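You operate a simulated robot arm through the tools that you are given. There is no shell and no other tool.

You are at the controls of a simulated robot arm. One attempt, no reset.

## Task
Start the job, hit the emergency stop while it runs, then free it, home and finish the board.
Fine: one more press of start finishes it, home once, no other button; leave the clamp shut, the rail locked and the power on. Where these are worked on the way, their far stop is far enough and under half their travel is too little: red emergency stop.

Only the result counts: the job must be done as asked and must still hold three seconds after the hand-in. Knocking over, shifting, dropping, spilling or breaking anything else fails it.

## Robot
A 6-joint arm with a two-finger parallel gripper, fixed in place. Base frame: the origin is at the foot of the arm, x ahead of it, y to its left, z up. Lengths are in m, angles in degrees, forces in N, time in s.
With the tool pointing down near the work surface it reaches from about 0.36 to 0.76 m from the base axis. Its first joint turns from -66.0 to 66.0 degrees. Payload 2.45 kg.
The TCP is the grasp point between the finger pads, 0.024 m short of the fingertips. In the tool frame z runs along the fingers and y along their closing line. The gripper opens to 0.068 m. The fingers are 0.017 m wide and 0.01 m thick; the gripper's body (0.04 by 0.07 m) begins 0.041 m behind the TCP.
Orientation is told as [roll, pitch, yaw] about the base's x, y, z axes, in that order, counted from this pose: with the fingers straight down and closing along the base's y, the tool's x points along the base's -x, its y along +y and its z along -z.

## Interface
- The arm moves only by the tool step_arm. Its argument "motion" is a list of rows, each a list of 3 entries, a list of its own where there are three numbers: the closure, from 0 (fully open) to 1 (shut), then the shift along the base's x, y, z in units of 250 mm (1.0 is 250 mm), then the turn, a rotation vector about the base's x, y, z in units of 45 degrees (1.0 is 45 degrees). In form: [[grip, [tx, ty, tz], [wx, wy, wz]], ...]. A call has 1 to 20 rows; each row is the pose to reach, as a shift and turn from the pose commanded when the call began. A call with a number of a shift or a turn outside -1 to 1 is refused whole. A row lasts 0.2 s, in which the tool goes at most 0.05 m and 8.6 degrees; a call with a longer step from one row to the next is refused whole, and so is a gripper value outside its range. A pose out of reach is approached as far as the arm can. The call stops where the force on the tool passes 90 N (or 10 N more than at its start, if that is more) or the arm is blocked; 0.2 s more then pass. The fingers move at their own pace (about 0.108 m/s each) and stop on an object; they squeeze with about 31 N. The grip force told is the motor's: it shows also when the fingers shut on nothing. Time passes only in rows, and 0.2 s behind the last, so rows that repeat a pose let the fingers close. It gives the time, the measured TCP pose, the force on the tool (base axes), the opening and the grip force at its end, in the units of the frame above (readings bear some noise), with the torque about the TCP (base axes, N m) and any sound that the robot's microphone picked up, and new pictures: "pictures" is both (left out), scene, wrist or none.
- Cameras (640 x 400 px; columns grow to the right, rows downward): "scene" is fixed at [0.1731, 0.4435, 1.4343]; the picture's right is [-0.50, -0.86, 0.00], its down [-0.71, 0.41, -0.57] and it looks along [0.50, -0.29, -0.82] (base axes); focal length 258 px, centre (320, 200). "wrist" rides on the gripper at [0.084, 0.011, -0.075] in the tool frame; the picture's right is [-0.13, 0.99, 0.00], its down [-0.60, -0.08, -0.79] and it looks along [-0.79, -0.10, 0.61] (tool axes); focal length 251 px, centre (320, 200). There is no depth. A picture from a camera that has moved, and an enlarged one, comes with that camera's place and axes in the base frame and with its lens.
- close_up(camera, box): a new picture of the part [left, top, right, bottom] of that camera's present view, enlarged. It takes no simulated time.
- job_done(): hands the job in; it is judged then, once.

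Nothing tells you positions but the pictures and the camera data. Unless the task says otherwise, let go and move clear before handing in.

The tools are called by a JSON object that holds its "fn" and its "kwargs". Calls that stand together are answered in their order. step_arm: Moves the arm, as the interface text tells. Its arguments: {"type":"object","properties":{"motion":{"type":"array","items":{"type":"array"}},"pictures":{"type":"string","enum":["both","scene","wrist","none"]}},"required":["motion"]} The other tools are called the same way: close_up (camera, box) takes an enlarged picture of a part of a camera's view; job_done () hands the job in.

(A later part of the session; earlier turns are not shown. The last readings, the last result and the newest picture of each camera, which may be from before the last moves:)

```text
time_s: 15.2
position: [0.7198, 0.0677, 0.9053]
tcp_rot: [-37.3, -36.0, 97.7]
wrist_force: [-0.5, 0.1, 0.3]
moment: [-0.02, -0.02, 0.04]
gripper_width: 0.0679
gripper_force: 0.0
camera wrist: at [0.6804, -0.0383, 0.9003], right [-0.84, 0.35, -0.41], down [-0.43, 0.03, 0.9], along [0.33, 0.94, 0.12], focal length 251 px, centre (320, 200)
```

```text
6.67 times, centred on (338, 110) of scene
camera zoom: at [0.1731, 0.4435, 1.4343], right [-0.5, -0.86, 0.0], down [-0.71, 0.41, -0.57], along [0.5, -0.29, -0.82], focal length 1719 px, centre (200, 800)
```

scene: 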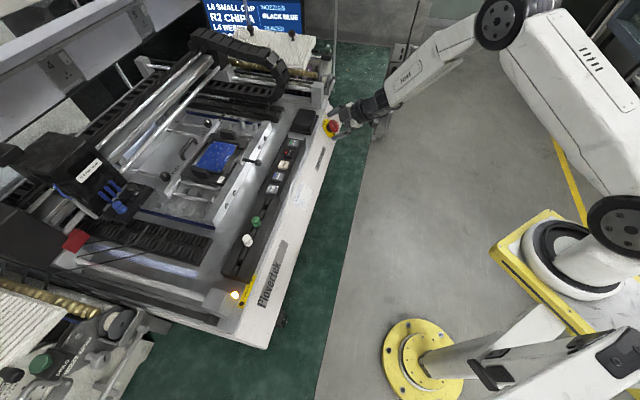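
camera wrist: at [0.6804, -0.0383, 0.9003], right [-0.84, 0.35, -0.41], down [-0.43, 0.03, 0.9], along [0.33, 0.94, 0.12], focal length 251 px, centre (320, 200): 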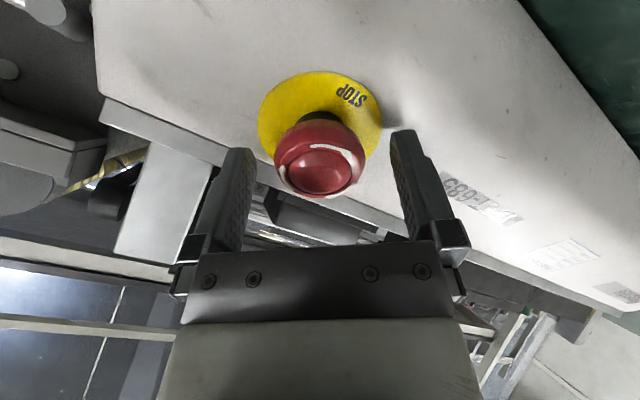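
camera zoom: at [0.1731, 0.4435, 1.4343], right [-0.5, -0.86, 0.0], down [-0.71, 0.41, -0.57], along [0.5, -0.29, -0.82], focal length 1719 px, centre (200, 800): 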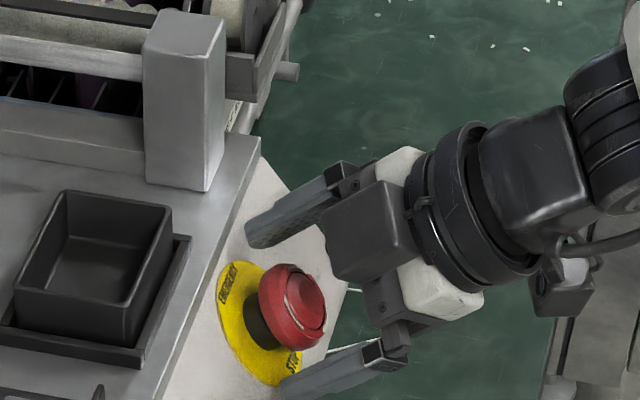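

The fingers straddle the head evenly. I'll close on it.

{"fn": "step_arm", "kwargs": {"motion": [[1, [0, 0, 0], [0, 0, 0]], [1, [0, 0, 0], [0, 0, 0]], [1, [0, 0, 0], [0, 0, 0]]]}}

{"fn": "close_up", "kwargs": {"camera": "wrist", "box": [200, 60, 440, 260]}}

```text
time_s: 16.0
position: [0.7204, 0.0678, 0.9049]
tcp_rot: [-37.4, -36.0, 97.6]
wrist_force: [-1.0, 0.8, -1.0]
moment: [0.03, -0.03, -0.04]
gripper_width: 0.0411
gripper_force: 44.9
camera wrist: at [0.6802, -0.0383, 0.9002], right [-0.84, 0.35, -0.41], down [-0.43, 0.03, 0.9], along [0.33, 0.94, 0.12], focal length 251 px, centre (320, 200)
```

scene: 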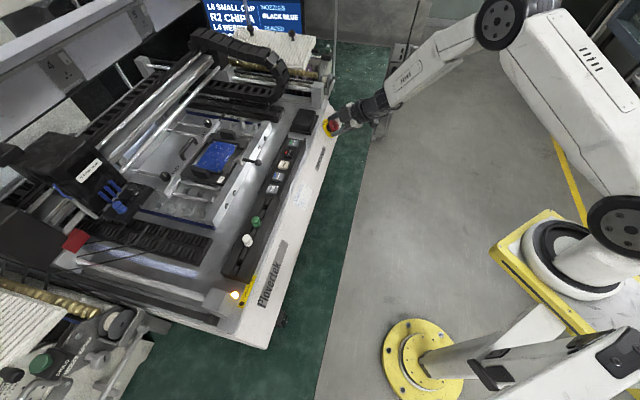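
wrist: 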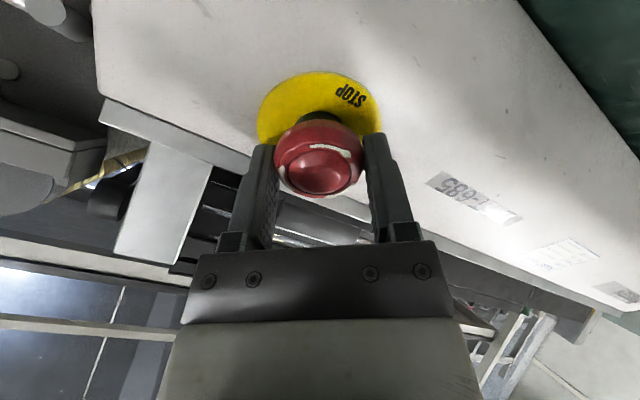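

```text
2.00 times, centred on (320, 160) of wrist
camera zoom: at [0.6802, -0.0383, 0.9002], right [-0.84, 0.35, -0.41], down [-0.43, 0.03, 0.9], along [0.33, 0.94, 0.12], focal length 503 px, centre (320, 280)
```

zoom: 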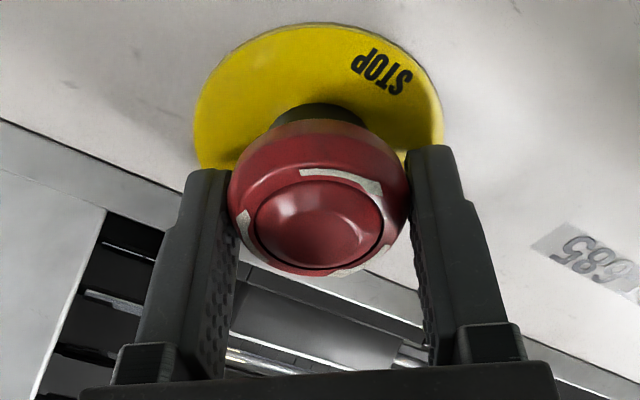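

The grip holds at 41 mm on the head. I'll twist clockwise as seen from outside, 40° first, watching torque and sound.

{"fn": "step_arm", "kwargs": {"motion": [[1, [0, 0, 0], [0.0963, 0.0963, -0.1143]], [1, [0, 0, 0], [0.1926, 0.1926, -0.2286]], [1, [0, 0, 0], [0.2889, 0.2889, -0.3428]], [1, [0, 0, 0], [0.3852, 0.3852, -0.4571]], [1, [0, 0, 0], [0.4815, 0.4815, -0.5714]]]}}

{"fn": "close_up", "kwargs": {"camera": "wrist", "box": [200, 60, 440, 260]}}

{"fn": "close_up", "kwargs": {"camera": "scene", "box": [190, 0, 320, 60]}}

```text
time_s: 17.2
position: [0.7214, 0.0657, 0.9059]
tcp_rot: [0.1, -50.2, 44.9]
wrist_force: [4.9, -0.4, 10.7]
moment: [-0.48, 0.33, -0.08]
gripper_width: 0.0413
gripper_force: 44.5
camera wrist: at [0.6347, -0.0052, 0.8914], right [-0.64, 0.76, 0.1], down [-0.1, -0.21, 0.97], along [0.76, 0.61, 0.21], focal length 251 px, centre (320, 200)
```

scene: 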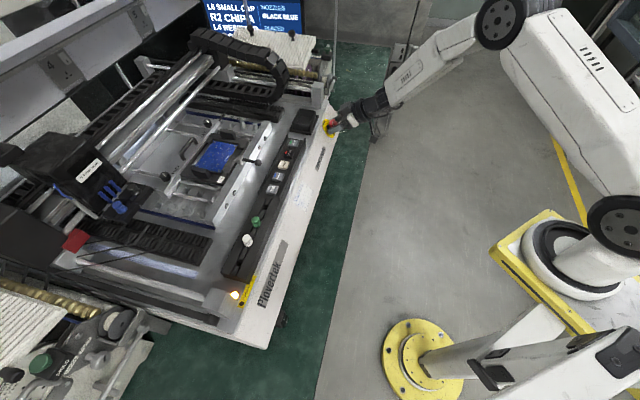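
wrist: 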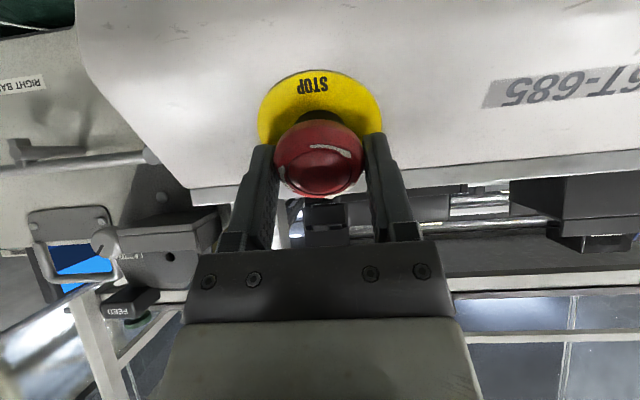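

```text
2.00 times, centred on (320, 160) of wrist
camera zoom: at [0.6347, -0.0052, 0.8914], right [-0.64, 0.76, 0.1], down [-0.1, -0.21, 0.97], along [0.76, 0.61, 0.21], focal length 503 px, centre (320, 280)
```

zoom: 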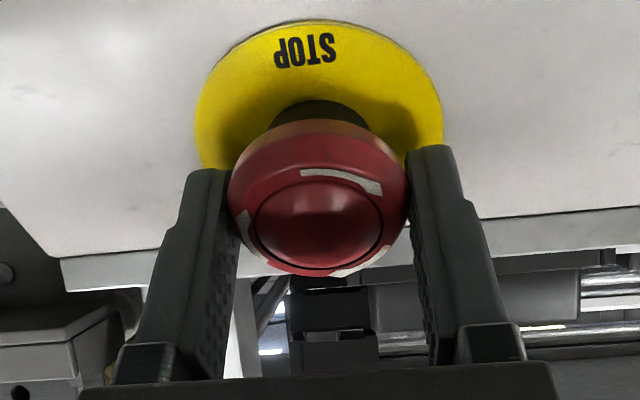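

```text
4.92 times, centred on (255, 30) of scene
camera zoom: at [0.173, 0.4435, 1.4344], right [-0.5, -0.86, 0.0], down [-0.71, 0.41, -0.57], along [0.5, -0.29, -0.82], focal length 1270 px, centre (640, 1037)
```

zoom: 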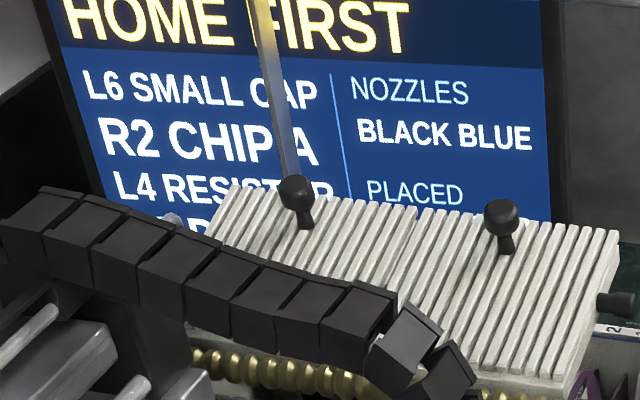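

The head turned with the fingers and the screen now reads HOME FIRST, so the e-stop is freed. I'll turn a little further to its far stop for certainty.

{"fn": "step_arm", "kwargs": {"motion": [[1, [0, 0, 0], [0.0963, 0.0963, -0.1143]], [1, [0, 0, 0], [0.1926, 0.1926, -0.2286]], [1, [0, 0, 0], [0.2889, 0.2889, -0.3428]]]}}

{"fn": "close_up", "kwargs": {"camera": "wrist", "box": [200, 60, 440, 260]}}

```text
time_s: 18.0
position: [0.7207, 0.0649, 0.9059]
tcp_rot: [26.1, -44.5, 9.9]
wrist_force: [12.1, -7.3, 8.9]
moment: [0.22, -0.48, -0.18]
gripper_width: 0.0413
gripper_force: 45.1
camera wrist: at [0.6169, 0.0229, 0.9005], right [-0.36, 0.84, 0.4], down [0.03, -0.42, 0.91], along [0.93, 0.34, 0.13], focal length 251 px, centre (320, 200)
```

scene: 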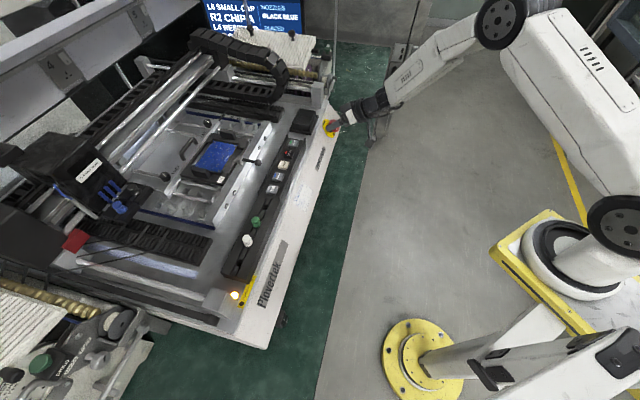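
wrist: 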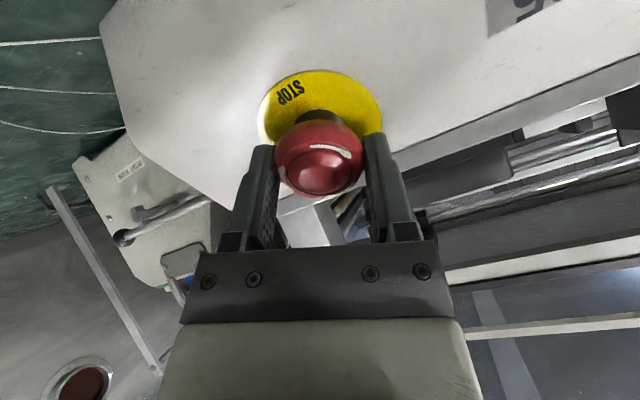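

```text
2.00 times, centred on (320, 160) of wrist
camera zoom: at [0.6169, 0.0229, 0.9005], right [-0.36, 0.84, 0.4], down [0.03, -0.42, 0.91], along [0.93, 0.34, 0.13], focal length 503 px, centre (320, 280)
```

zoom: 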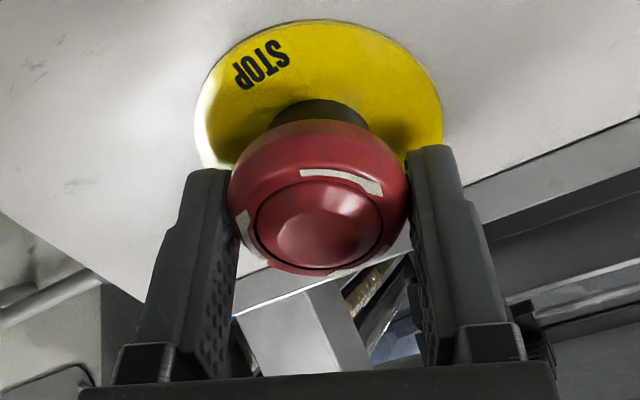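

It turned freely another 24° in the release direction. I'll open the fingers, back straight out, and return the tool to neutral to check that the head popped out.

{"fn": "step_arm", "kwargs": {"motion": [[0, [0, 0, 0], [0, 0, 0]], [0, [0, 0, 0], [0, 0, 0]], [0, [-0.065, -0.065, 0.077], [0, 0, 0]], [0, [-0.13, -0.13, 0.154], [0, 0, 0]], [0, [-0.1733, -0.1733, 0.2057], [-0.0963, -0.0963, 0.1143]], [0.5, [-0.1733, -0.1733, 0.2057], [-0.1926, -0.1926, 0.2286]], [1, [-0.1733, -0.1733, 0.2057], [-0.2889, -0.2889, 0.3428]], [1, [-0.1733, -0.1733, 0.2057], [-0.2889, -0.2889, 0.3428]]]}}

{"fn": "close_up", "kwargs": {"camera": "scene", "box": [290, 80, 386, 140]}}

{"fn": "close_up", "kwargs": {"camera": "scene", "box": [190, 0, 320, 60]}}

{"fn": "close_up", "kwargs": {"camera": "wrist", "box": [240, 0, 400, 140]}}

```text
time_s: 19.8
position: [0.6763, 0.0222, 0.956]
tcp_rot: [0.0, -50.0, 45.1]
wrist_force: [1.1, 0.2, -0.4]
moment: [-0.02, 0.01, -0.04]
gripper_width: 0.0
gripper_force: 23.6
camera wrist: at [0.5919, -0.0494, 0.9422], right [-0.64, 0.76, 0.1], down [-0.1, -0.21, 0.97], along [0.76, 0.62, 0.21], focal length 251 px, centre (320, 200)
```

scene: 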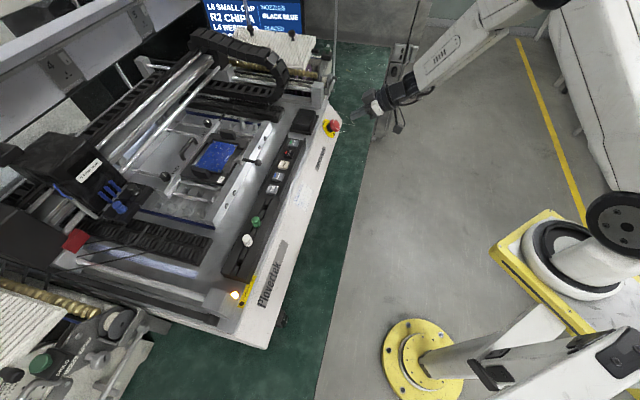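
wrist: 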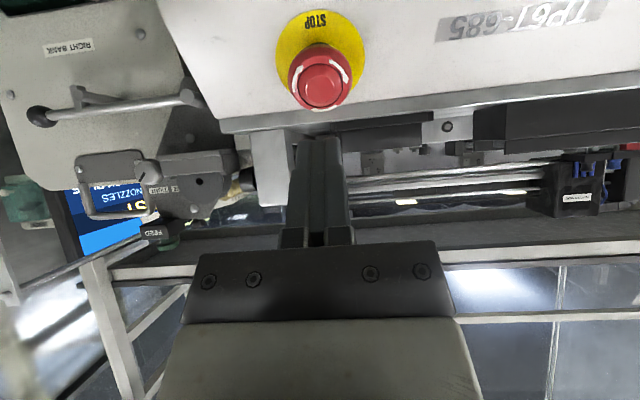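

```text
6.67 times, centred on (338, 110) of scene
camera zoom: at [0.1731, 0.4435, 1.4343], right [-0.5, -0.86, 0.0], down [-0.71, 0.41, -0.57], along [0.5, -0.29, -0.82], focal length 1719 px, centre (200, 800)
```

zoom: 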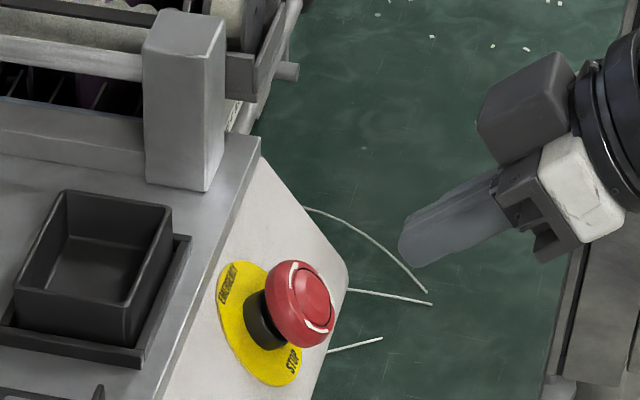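

```text
4.92 times, centred on (255, 30) of scene
camera zoom: at [0.1731, 0.4435, 1.4343], right [-0.5, -0.86, 0.0], down [-0.71, 0.41, -0.57], along [0.5, -0.29, -0.82], focal length 1270 px, centre (640, 1037)
```

zoom: 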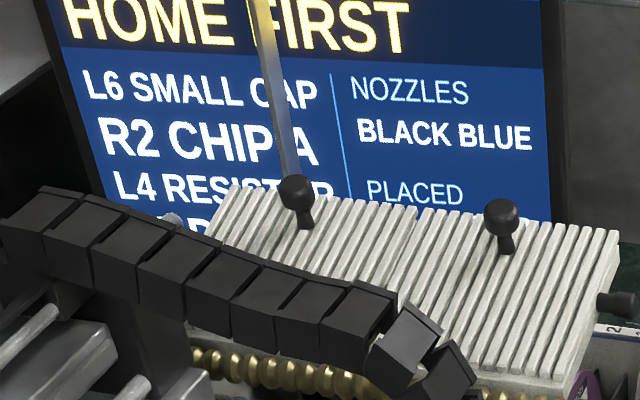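

```text
2.86 times, centred on (320, 70) of wrist
camera zoom: at [0.5919, -0.0494, 0.9422], right [-0.64, 0.76, 0.1], down [-0.1, -0.21, 0.97], along [0.76, 0.62, 0.21], focal length 718 px, centre (320, 571)
```

zoom: 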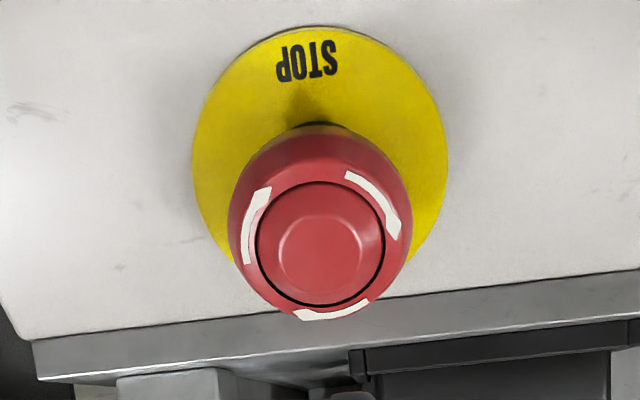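

The e-stop head is back out and the screen asks HOME FIRST. I'll go back up to vertical above the button strip and approach HOME, which I take to be at about (0.602, 0.298).

{"fn": "step_arm", "kwargs": {"motion": [[1, [-0.01, 0.03, 0.08], [-0.1122, 0.1122, 0]], [1, [-0.03, 0.12, 0.18], [-0.2245, 0.2245, 0]], [1, [-0.06, 0.25, 0.27], [-0.3367, 0.3367, 0]], [1, [-0.1, 0.38, 0.33], [-0.449, 0.449, 0]], [1, [-0.14, 0.5, 0.36], [-0.561, 0.561, 0]], [1, [-0.175, 0.61, 0.375], [-0.673, 0.673, 0]], [1, [-0.206, 0.709, 0.375], [-0.7857, 0.7857, 0]], [1, [-0.206, 0.709, 0.375], [-0.7857, 0.7857, 0]]]}}

{"fn": "close_up", "kwargs": {"camera": "wrist", "box": [260, 60, 500, 210]}}

```text
time_s: 21.6
position: [0.6227, 0.1999, 1.0496]
tcp_rot: [0.0, 0.0, 45.0]
wrist_force: [0.0, 0.4, -0.9]
moment: [0.02, 0.0, 0.01]
gripper_width: 0.0
gripper_force: 23.3
camera wrist: at [0.5577, 0.1481, 1.1269], right [-0.61, 0.79, 0.0], down [0.48, 0.37, 0.79], along [0.63, 0.48, -0.61], focal length 251 px, centre (320, 200)
```

scene: 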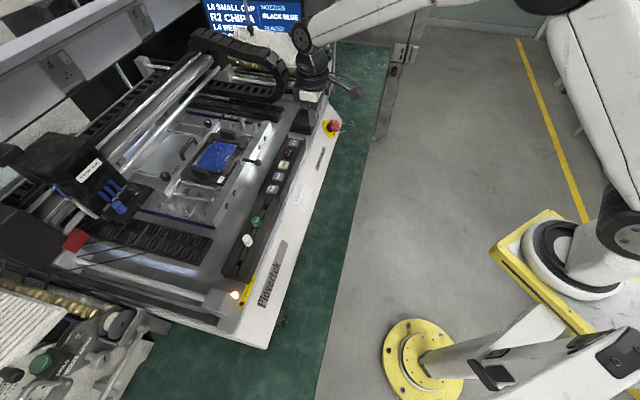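
wrist: 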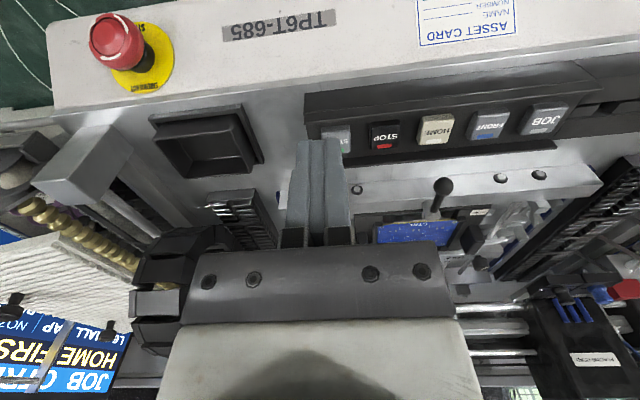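

```text
2.67 times, centred on (380, 135) of wrist
camera zoom: at [0.5577, 0.1481, 1.1269], right [-0.61, 0.79, 0.0], down [0.48, 0.37, 0.79], along [0.63, 0.48, -0.61], focal length 670 px, centre (160, 373)
```

zoom: 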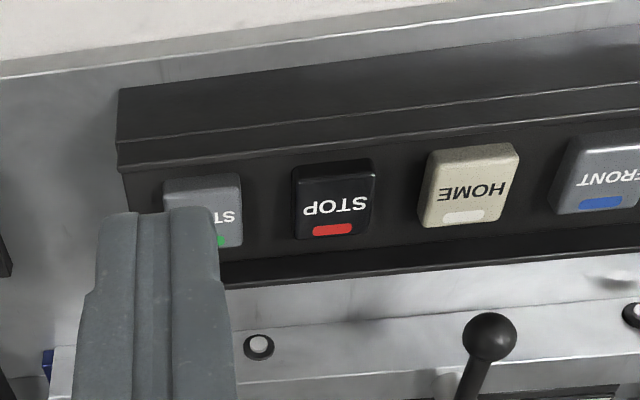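

{"fn": "step_arm", "kwargs": {"motion": [[1, [-0.028, 0.13, 0.0], [0, 0, 0]], [1, [-0.057, 0.26, 0.0], [0, 0, 0]], [1, [-0.086, 0.394, -0.06], [0, 0, 0]], [1, [-0.086, 0.394, -0.18], [0, 0, 0]], [1, [-0.086, 0.394, -0.235], [0, 0, 0]], [1, [-0.086, 0.394, -0.235], [0, 0, 0]]]}}

{"fn": "close_up", "kwargs": {"camera": "wrist", "box": [240, 80, 400, 180]}}

{"fn": "close_up", "kwargs": {"camera": "scene", "box": [240, 120, 320, 170]}}

```text
time_s: 23.0
position: [0.6035, 0.3004, 0.9911]
tcp_rot: [0.1, -0.1, 44.9]
wrist_force: [0.7, -0.4, 0.2]
moment: [-0.04, 0.03, 0.01]
gripper_width: 0.0
gripper_force: 23.5
camera wrist: at [0.5366, 0.2476, 1.0678], right [-0.61, 0.79, 0.0], down [0.48, 0.37, 0.79], along [0.63, 0.48, -0.61], focal length 251 px, centre (320, 200)
```

scene: 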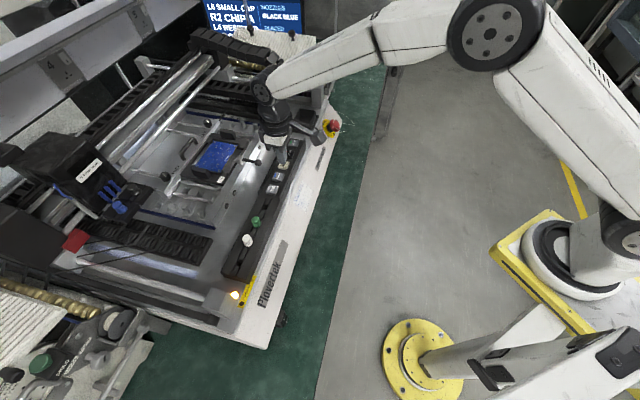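
wrist: 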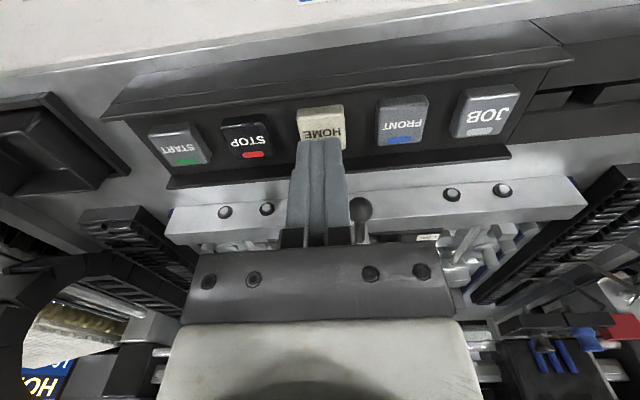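

```text
4.00 times, centred on (320, 130) of wrist
camera zoom: at [0.5366, 0.2476, 1.0678], right [-0.61, 0.79, 0.0], down [0.48, 0.37, 0.79], along [0.63, 0.48, -0.61], focal length 1006 px, centre (320, 480)
```

zoom: 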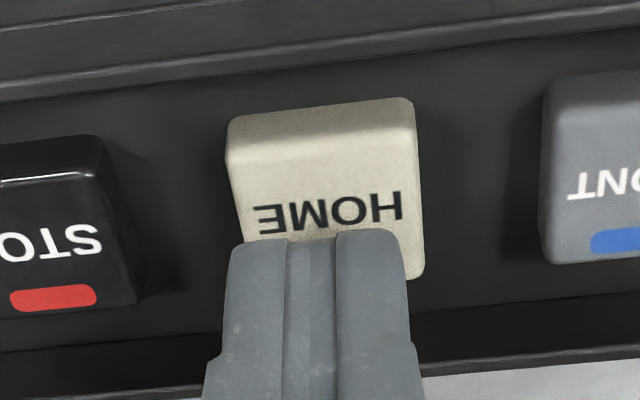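

```text
8.00 times, centred on (280, 145) of scene
camera zoom: at [0.1731, 0.4435, 1.4343], right [-0.5, -0.86, 0.0], down [-0.71, 0.41, -0.57], along [0.5, -0.29, -0.82], focal length 2063 px, centre (640, 640)
```

zoom: 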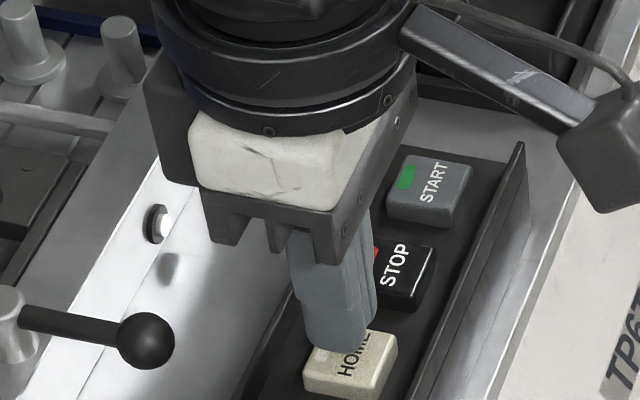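

Aligned over HOME. I'll press it just as START was pressed, watching for the click.

{"fn": "step_arm", "kwargs": {"motion": [[1, [-0.005, 0.005, -0.016], [0, 0, 0]], [1, [-0.005, 0.005, -0.028], [0, 0, 0]], [1, [-0.005, 0.005, -0.038], [0, 0, 0]], [1, [-0.005, 0.005, -0.047], [0, 0, 0]], [1, [-0.005, 0.005, -0.056], [0, 0, 0]]]}}

{"fn": "close_up", "kwargs": {"camera": "scene", "box": [190, 0, 320, 60]}}

```text
time_s: 24.2
position: [0.6024, 0.3007, 0.98]
tcp_rot: [0.0, -0.2, 45.0]
wrist_force: [-3.7, 0.2, 11.2]
moment: [-0.05, 0.08, -0.01]
gripper_width: 0.0
gripper_force: 23.4
heard: click
camera wrist: at [0.5359, 0.2488, 1.0556], right [-0.61, 0.79, 0.0], down [0.48, 0.37, 0.8], along [0.63, 0.49, -0.61], focal length 251 px, centre (320, 200)
```

scene: 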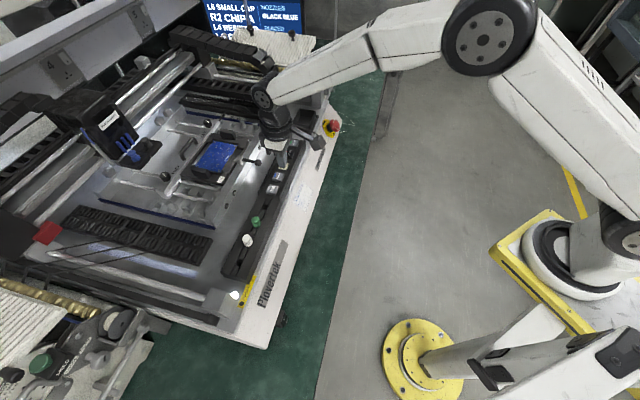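
wrist: 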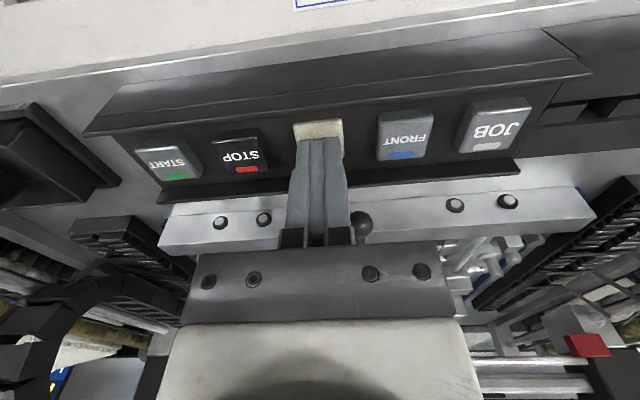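

```text
4.92 times, centred on (255, 30) of scene
camera zoom: at [0.1728, 0.4434, 1.4344], right [-0.5, -0.86, 0.0], down [-0.71, 0.41, -0.57], along [0.5, -0.29, -0.82], focal length 1270 px, centre (640, 1037)
```

zoom: 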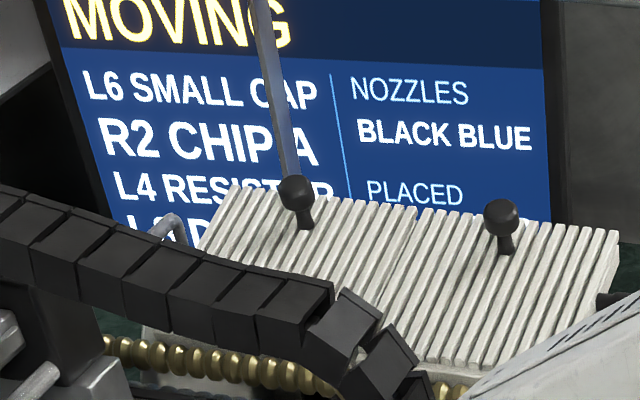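

HOME clicked and the screen reads MOVING as the gantry homes. I'll lift off and hover above START again while it finishes.

{"fn": "step_arm", "kwargs": {"motion": [[1, [0, 0, 0.1], [0, 0, 0]], [1, [0, 0, 0.2], [0, 0, 0]], [1, [0.075, -0.075, 0.2], [0, 0, 0]], [1, [0.15, -0.15, 0.2], [0, 0, 0]], [1, [0.224, -0.224, 0.17], [0, 0, 0]], [1, [0.224, -0.224, 0.07], [0, 0, 0]], [1, [0.224, -0.224, 0.056], [0, 0, 0]], [1, [0.224, -0.224, 0.056], [0, 0, 0]]]}}

{"fn": "close_up", "kwargs": {"camera": "wrist", "box": [240, 80, 400, 180]}}

{"fn": "close_up", "kwargs": {"camera": "scene", "box": [190, 0, 320, 60]}}

```text
time_s: 26.0
position: [0.6589, 0.2455, 0.9916]
tcp_rot: [0.0, -0.1, 45.1]
wrist_force: [0.8, 0.1, 0.4]
moment: [0.04, -0.02, 0.01]
gripper_width: 0.0
gripper_force: 23.4
camera wrist: at [0.5931, 0.1927, 1.0681], right [-0.61, 0.79, 0.0], down [0.48, 0.37, 0.79], along [0.63, 0.48, -0.61], focal length 251 px, centre (320, 200)
```

scene: 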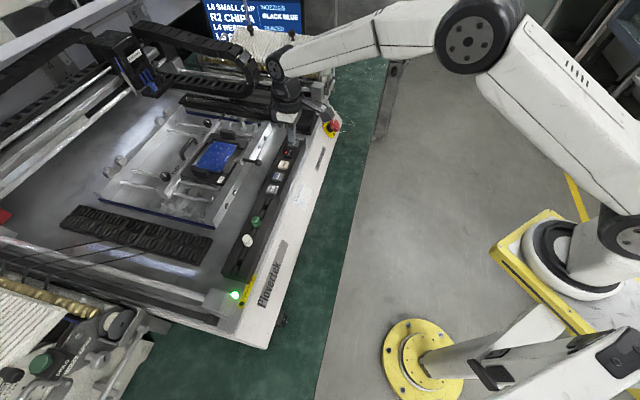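
wrist: 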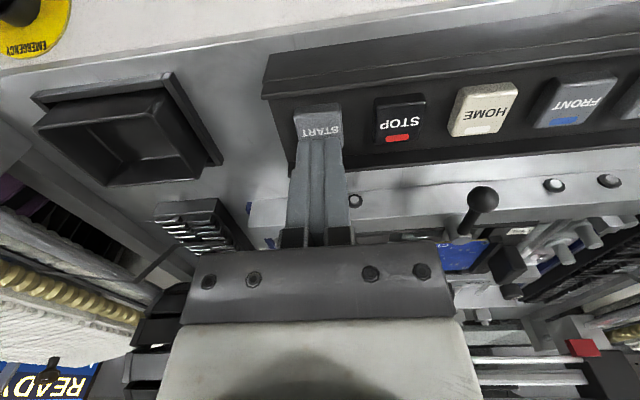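

```text
4.00 times, centred on (320, 130) of wrist
camera zoom: at [0.5931, 0.1927, 1.0681], right [-0.61, 0.79, 0.0], down [0.48, 0.37, 0.79], along [0.63, 0.48, -0.61], focal length 1006 px, centre (320, 480)
```

zoom: 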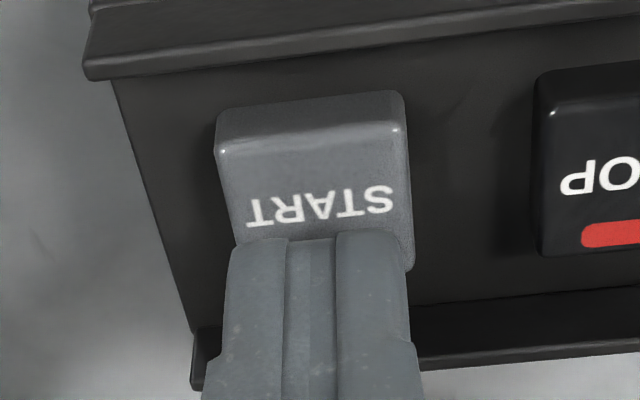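

```text
4.92 times, centred on (255, 30) of scene
camera zoom: at [0.1731, 0.4435, 1.4343], right [-0.5, -0.86, 0.0], down [-0.71, 0.41, -0.57], along [0.5, -0.29, -0.82], focal length 1270 px, centre (640, 1037)
```

zoom: 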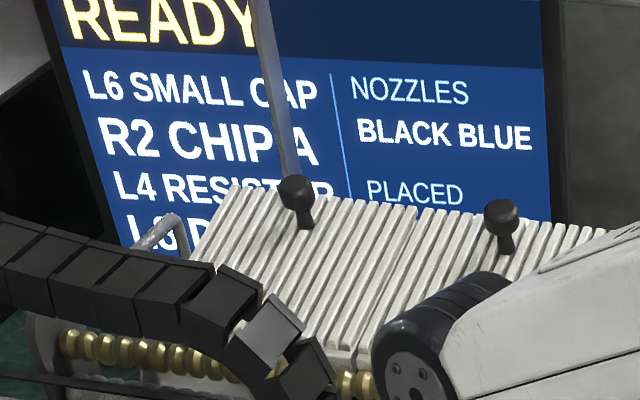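

Homing is done, the screen says READY and the fingertip is centred over START. I'll press START once more.

{"fn": "step_arm", "kwargs": {"motion": [[1, [-0.003, -0.003, -0.016], [0, 0, 0]], [1, [-0.003, -0.003, -0.028], [0, 0, 0]], [1, [-0.003, -0.003, -0.038], [0, 0, 0]], [1, [-0.003, -0.003, -0.048], [0, 0, 0]], [1, [-0.003, -0.003, -0.058], [0, 0, 0]]]}}

{"fn": "close_up", "kwargs": {"camera": "scene", "box": [190, 0, 320, 60]}}

```text
time_s: 27.2
position: [0.658, 0.2426, 0.9784]
tcp_rot: [0.0, -0.2, 45.0]
wrist_force: [-3.7, 0.5, 12.9]
moment: [0.01, 0.13, -0.05]
gripper_width: 0.0
gripper_force: 23.9
heard: click
camera wrist: at [0.5919, 0.1907, 1.0555], right [-0.61, 0.79, 0.0], down [0.48, 0.37, 0.8], along [0.63, 0.49, -0.61], focal length 251 px, centre (320, 200)
```

scene: 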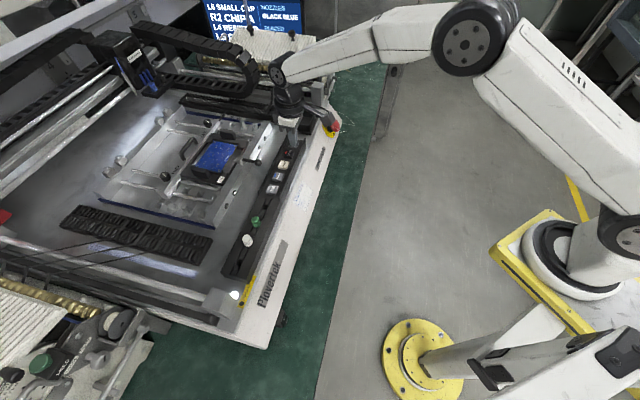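
wrist: 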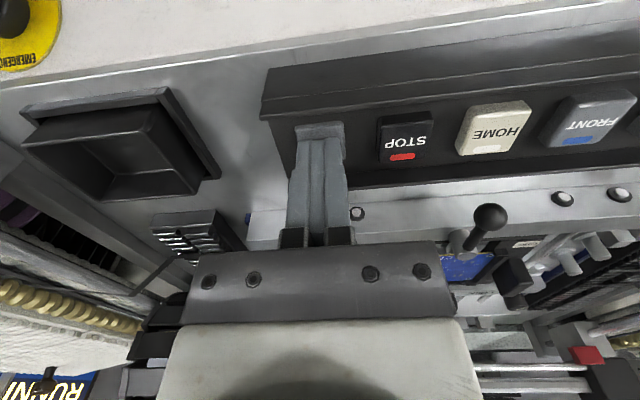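

```text
4.92 times, centred on (255, 30) of scene
camera zoom: at [0.1727, 0.4435, 1.4344], right [-0.5, -0.86, 0.0], down [-0.71, 0.41, -0.57], along [0.5, -0.29, -0.82], focal length 1270 px, centre (640, 1037)
```

zoom: 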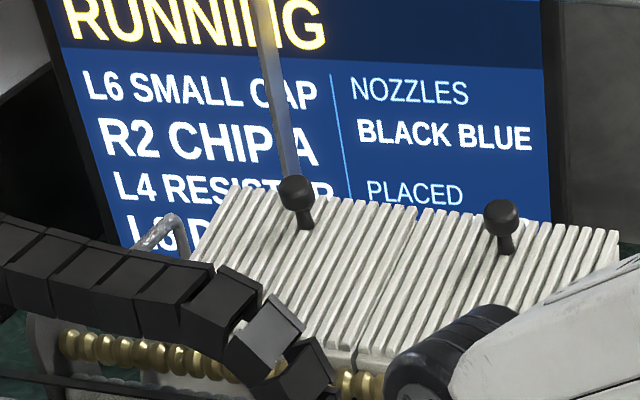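

RUNNING again, so I'll lift off and retreat clear of the machine toward the front while the job finishes.

{"fn": "step_arm", "kwargs": {"motion": [[1, [0, 0, 0.15], [0, 0, 0]], [1, [0, 0, 0.33], [0, 0, 0]], [1, [-0.08, -0.08, 0.48], [0, 0, 0]], [1, [-0.18, -0.18, 0.6], [0, 0, 0]], [1, [-0.3, -0.3, 0.65], [0, 0, 0]], [1, [-0.42, -0.42, 0.7], [0, 0, 0]], [1, [-0.54, -0.54, 0.7], [0, 0, 0]], [1, [-0.54, -0.54, 0.7], [0, 0, 0]], [1, [-0.54, -0.54, 0.7], [0, 0, 0]], [1, [-0.54, -0.54, 0.7], [0, 0, 0]], [1, [-0.54, -0.54, 0.7], [0, 0, 0]], [1, [-0.54, -0.54, 0.7], [0, 0, 0]]]}}

{"fn": "close_up", "kwargs": {"camera": "scene", "box": [190, 0, 320, 60]}}

```text
time_s: 29.8
position: [0.5248, 0.1075, 1.152]
tcp_rot: [0.1, 0.0, 45.0]
wrist_force: [1.1, -0.3, -1.1]
moment: [0.01, 0.02, 0.01]
gripper_width: 0.0002
gripper_force: 24.0
camera wrist: at [0.4586, 0.0551, 1.2295], right [-0.61, 0.79, 0.0], down [0.48, 0.37, 0.79], along [0.63, 0.48, -0.61], focal length 251 px, centre (320, 200)
```

scene: 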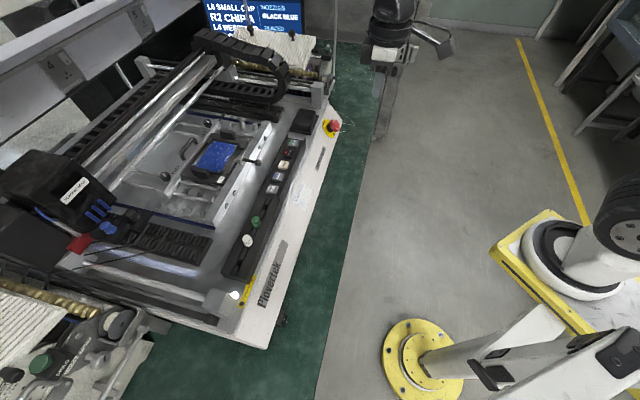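
wrist: 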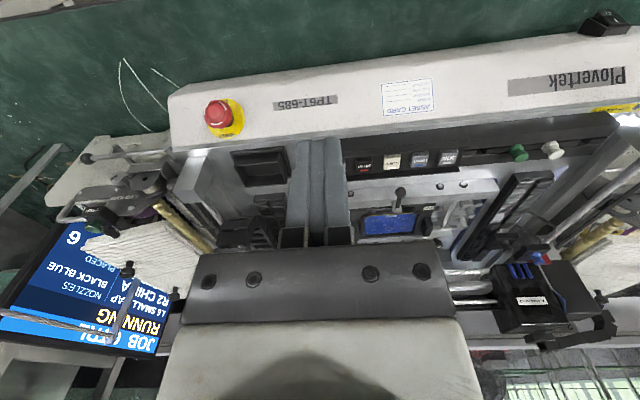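

```text
4.92 times, centred on (255, 30) of scene
camera zoom: at [0.1731, 0.4435, 1.4343], right [-0.5, -0.86, 0.0], down [-0.71, 0.41, -0.57], along [0.5, -0.29, -0.82], focal length 1270 px, centre (640, 1037)
```

zoom: 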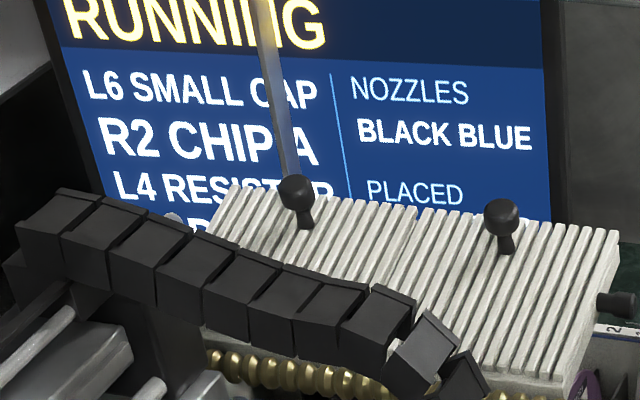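

The job is running and the arm is clear. I'll wait for it to finish, with the screen in the wrist camera's view.

{"fn": "step_arm", "kwargs": {"motion": [[0.5, [0, 0, 0], [0, 0, 0]], [0.5, [0, 0, 0], [0, 0, 0]], [0.5, [0, 0, 0], [0, 0, 0]], [0.5, [0, 0, 0], [0, 0, 0]], [0.5, [0, 0, 0], [0, 0, 0]], [0.5, [0, 0, 0], [0, 0, 0]], [0.5, [0, 0, 0], [0, 0, 0]], [0.5, [0, 0, 0], [0, 0, 0]], [0.5, [0, 0, 0], [0, 0, 0]], [0.5, [0, 0, 0], [0, 0, 0]], [0.5, [0, 0, 0], [0, 0, 0]], [0.5, [0, 0, 0], [0, 0, 0]], [0.5, [0, 0, 0], [0, 0, 0]], [0.5, [0, 0, 0], [0, 0, 0]], [0.5, [0, 0, 0], [0, 0, 0]], [0.5, [0, 0, 0], [0, 0, 0]], [0.5, [0, 0, 0], [0, 0, 0]], [0.5, [0, 0, 0], [0, 0, 0]], [0.5, [0, 0, 0], [0, 0, 0]], [0.5, [0, 0, 0], [0, 0, 0]]]}}

{"fn": "close_up", "kwargs": {"camera": "wrist", "box": [0, 220, 180, 360]}}

```text
time_s: 34.0
position: [0.5245, 0.1075, 1.1536]
tcp_rot: [0.1, 0.0, 45.0]
wrist_force: [0.3, 0.1, -0.5]
moment: [-0.02, 0.02, 0.02]
gripper_width: 0.0338
gripper_force: 0.0
camera wrist: at [0.4586, 0.0551, 1.2295], right [-0.61, 0.79, 0.0], down [0.48, 0.37, 0.79], along [0.63, 0.48, -0.61], focal length 251 px, centre (320, 200)
```

scene: 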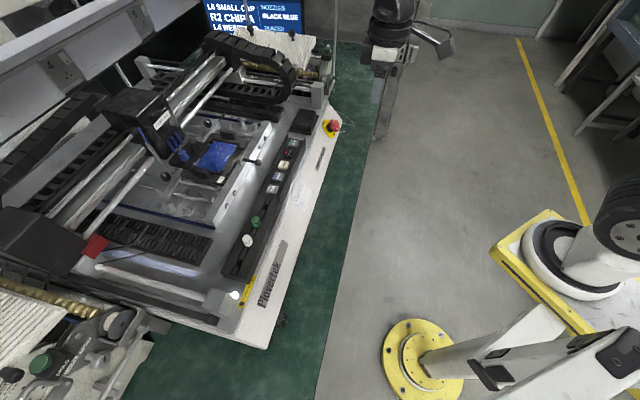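
wrist: 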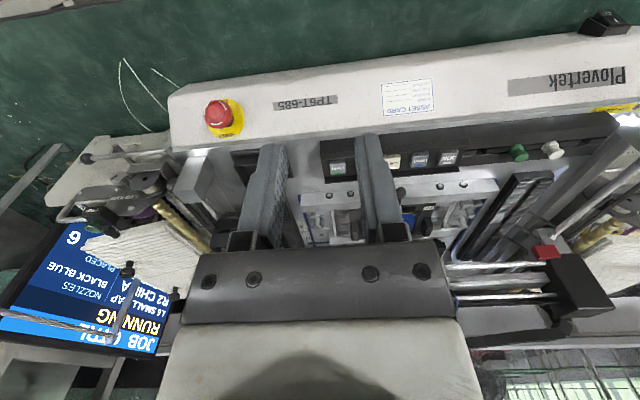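

```text
2.86 times, centred on (90, 290) of wrist
camera zoom: at [0.4586, 0.0551, 1.2295], right [-0.61, 0.79, 0.0], down [0.48, 0.37, 0.79], along [0.63, 0.48, -0.61], focal length 718 px, centre (977, -57)
```

zoom: 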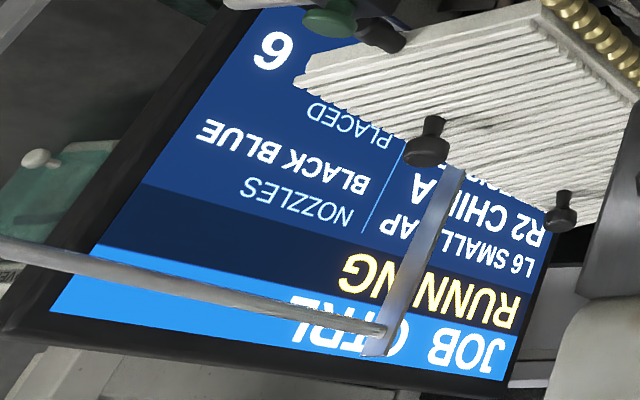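

Still RUNNING, with the head working over the board. I'll keep waiting.

{"fn": "step_arm", "kwargs": {"motion": [[0.5, [0, 0, 0], [0, 0, 0]], [0.5, [0, 0, 0], [0, 0, 0]], [0.5, [0, 0, 0], [0, 0, 0]], [0.5, [0, 0, 0], [0, 0, 0]], [0.5, [0, 0, 0], [0, 0, 0]], [0.5, [0, 0, 0], [0, 0, 0]], [0.5, [0, 0, 0], [0, 0, 0]], [0.5, [0, 0, 0], [0, 0, 0]], [0.5, [0, 0, 0], [0, 0, 0]], [0.5, [0, 0, 0], [0, 0, 0]], [0.5, [0, 0, 0], [0, 0, 0]], [0.5, [0, 0, 0], [0, 0, 0]], [0.5, [0, 0, 0], [0, 0, 0]], [0.5, [0, 0, 0], [0, 0, 0]], [0.5, [0, 0, 0], [0, 0, 0]], [0.5, [0, 0, 0], [0, 0, 0]], [0.5, [0, 0, 0], [0, 0, 0]], [0.5, [0, 0, 0], [0, 0, 0]], [0.5, [0, 0, 0], [0, 0, 0]], [0.5, [0, 0, 0], [0, 0, 0]]]}}

{"fn": "close_up", "kwargs": {"camera": "wrist", "box": [0, 220, 180, 360]}}

```text
time_s: 38.2
position: [0.5258, 0.1084, 1.1511]
tcp_rot: [0.1, -0.1, 44.9]
wrist_force: [0.8, -0.5, 0.5]
moment: [-0.01, 0.04, 0.0]
gripper_width: 0.0341
gripper_force: 0.0
camera wrist: at [0.4586, 0.0551, 1.2295], right [-0.61, 0.79, 0.0], down [0.48, 0.37, 0.79], along [0.63, 0.48, -0.61], focal length 251 px, centre (320, 200)
```

scene: 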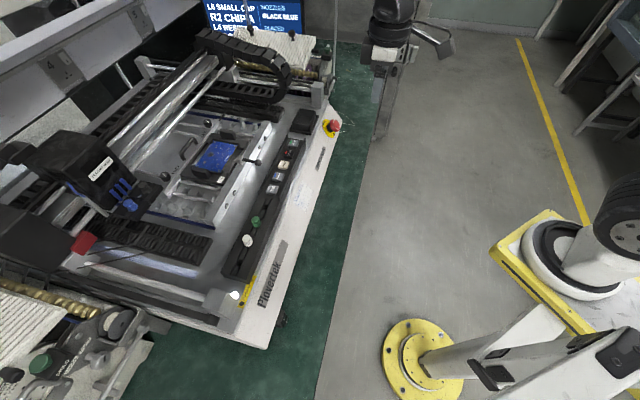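
wrist: 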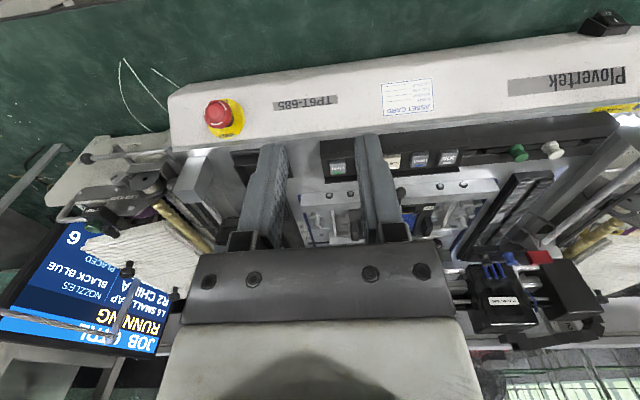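

```text
2.86 times, centred on (90, 290) of wrist
camera zoom: at [0.4586, 0.0551, 1.2295], right [-0.61, 0.79, 0.0], down [0.48, 0.37, 0.79], along [0.63, 0.48, -0.61], focal length 718 px, centre (977, -57)
```

zoom: 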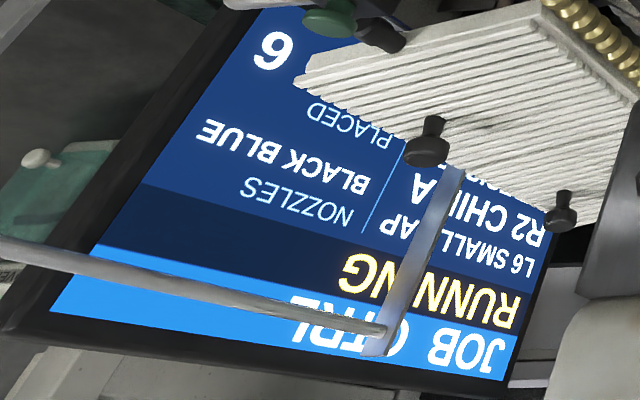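

Still RUNNING. I'll wait further.

{"fn": "step_arm", "kwargs": {"motion": [[0.5, [0, 0, 0], [0, 0, 0]], [0.5, [0, 0, 0], [0, 0, 0]], [0.5, [0, 0, 0], [0, 0, 0]], [0.5, [0, 0, 0], [0, 0, 0]], [0.5, [0, 0, 0], [0, 0, 0]], [0.5, [0, 0, 0], [0, 0, 0]], [0.5, [0, 0, 0], [0, 0, 0]], [0.5, [0, 0, 0], [0, 0, 0]], [0.5, [0, 0, 0], [0, 0, 0]], [0.5, [0, 0, 0], [0, 0, 0]], [0.5, [0, 0, 0], [0, 0, 0]], [0.5, [0, 0, 0], [0, 0, 0]], [0.5, [0, 0, 0], [0, 0, 0]], [0.5, [0, 0, 0], [0, 0, 0]], [0.5, [0, 0, 0], [0, 0, 0]], [0.5, [0, 0, 0], [0, 0, 0]], [0.5, [0, 0, 0], [0, 0, 0]], [0.5, [0, 0, 0], [0, 0, 0]], [0.5, [0, 0, 0], [0, 0, 0]], [0.5, [0, 0, 0], [0, 0, 0]]]}}

{"fn": "close_up", "kwargs": {"camera": "wrist", "box": [0, 220, 180, 360]}}

```text
time_s: 42.4
position: [0.5241, 0.1075, 1.1527]
tcp_rot: [0.1, -0.1, 45.0]
wrist_force: [0.8, -0.3, 0.1]
moment: [-0.03, 0.02, -0.02]
gripper_width: 0.0338
gripper_force: 0.1
camera wrist: at [0.4586, 0.0551, 1.2295], right [-0.61, 0.79, 0.0], down [0.48, 0.37, 0.79], along [0.63, 0.48, -0.61], focal length 251 px, centre (320, 200)
```

scene: 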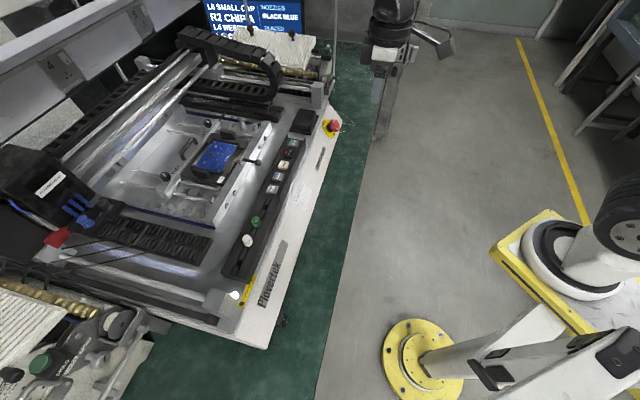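
wrist: 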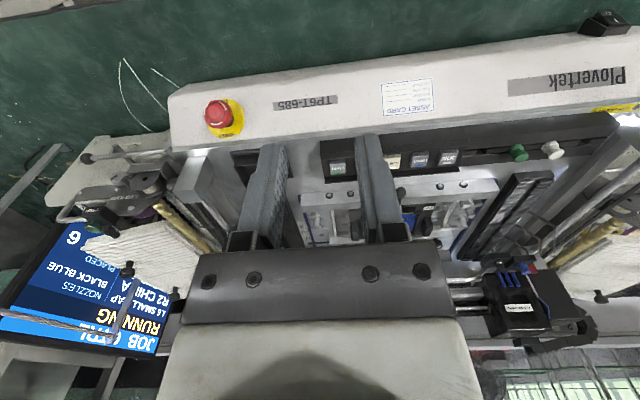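

```text
2.86 times, centred on (90, 290) of wrist
camera zoom: at [0.4586, 0.0551, 1.2295], right [-0.61, 0.79, 0.0], down [0.48, 0.37, 0.79], along [0.63, 0.48, -0.61], focal length 718 px, centre (977, -57)
```

zoom: 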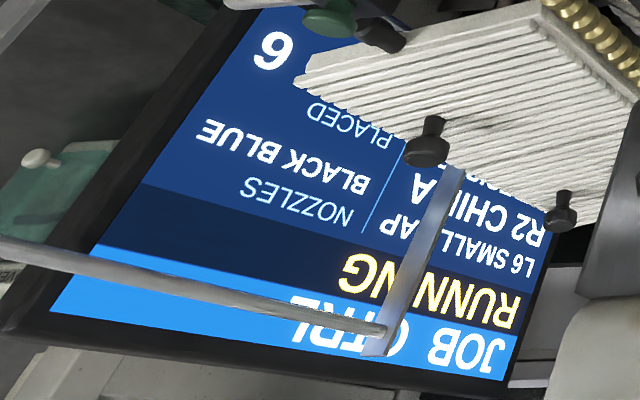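

The job is still running, with the head fetching parts from the left feeders. I'll wait further.

{"fn": "step_arm", "kwargs": {"motion": [[0.5, [0, 0, 0], [0, 0, 0]], [0.5, [0, 0, 0], [0, 0, 0]], [0.5, [0, 0, 0], [0, 0, 0]], [0.5, [0, 0, 0], [0, 0, 0]], [0.5, [0, 0, 0], [0, 0, 0]], [0.5, [0, 0, 0], [0, 0, 0]], [0.5, [0, 0, 0], [0, 0, 0]], [0.5, [0, 0, 0], [0, 0, 0]], [0.5, [0, 0, 0], [0, 0, 0]], [0.5, [0, 0, 0], [0, 0, 0]], [0.5, [0, 0, 0], [0, 0, 0]], [0.5, [0, 0, 0], [0, 0, 0]], [0.5, [0, 0, 0], [0, 0, 0]], [0.5, [0, 0, 0], [0, 0, 0]], [0.5, [0, 0, 0], [0, 0, 0]], [0.5, [0, 0, 0], [0, 0, 0]], [0.5, [0, 0, 0], [0, 0, 0]], [0.5, [0, 0, 0], [0, 0, 0]], [0.5, [0, 0, 0], [0, 0, 0]], [0.5, [0, 0, 0], [0, 0, 0]]]}}

{"fn": "close_up", "kwargs": {"camera": "wrist", "box": [0, 220, 180, 360]}}

```text
time_s: 46.6
position: [0.5248, 0.1079, 1.1527]
tcp_rot: [0.1, -0.1, 45.1]
wrist_force: [0.4, -0.7, 0.6]
moment: [0.01, -0.03, 0.0]
gripper_width: 0.034
gripper_force: 0.0
camera wrist: at [0.4586, 0.0551, 1.2295], right [-0.61, 0.79, 0.0], down [0.48, 0.37, 0.79], along [0.63, 0.48, -0.61], focal length 251 px, centre (320, 200)
```

scene: 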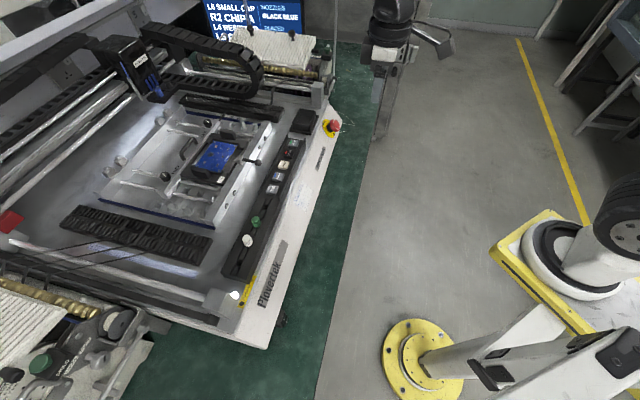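
wrist: 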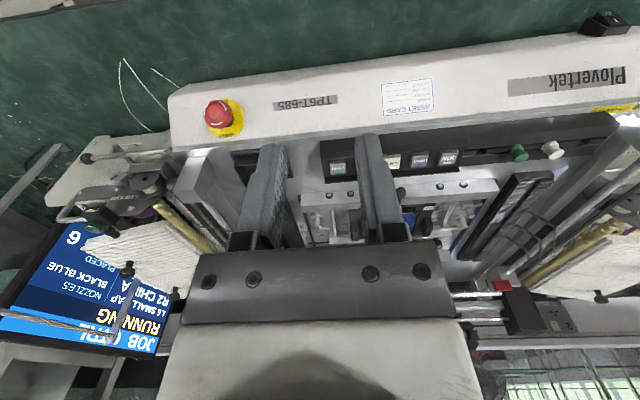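

```text
2.86 times, centred on (90, 290) of wrist
camera zoom: at [0.4586, 0.0551, 1.2295], right [-0.61, 0.79, 0.0], down [0.48, 0.37, 0.79], along [0.63, 0.48, -0.61], focal length 718 px, centre (977, -57)
```

zoom: 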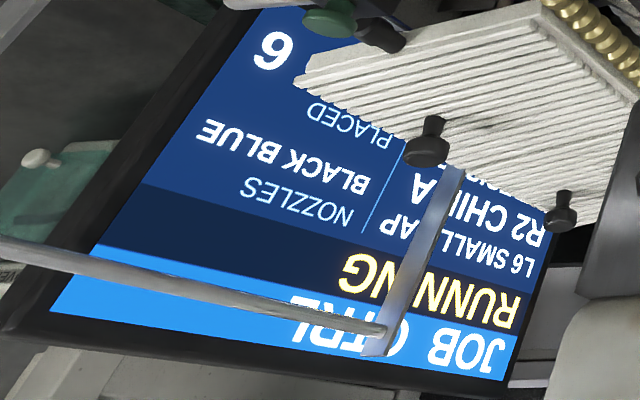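

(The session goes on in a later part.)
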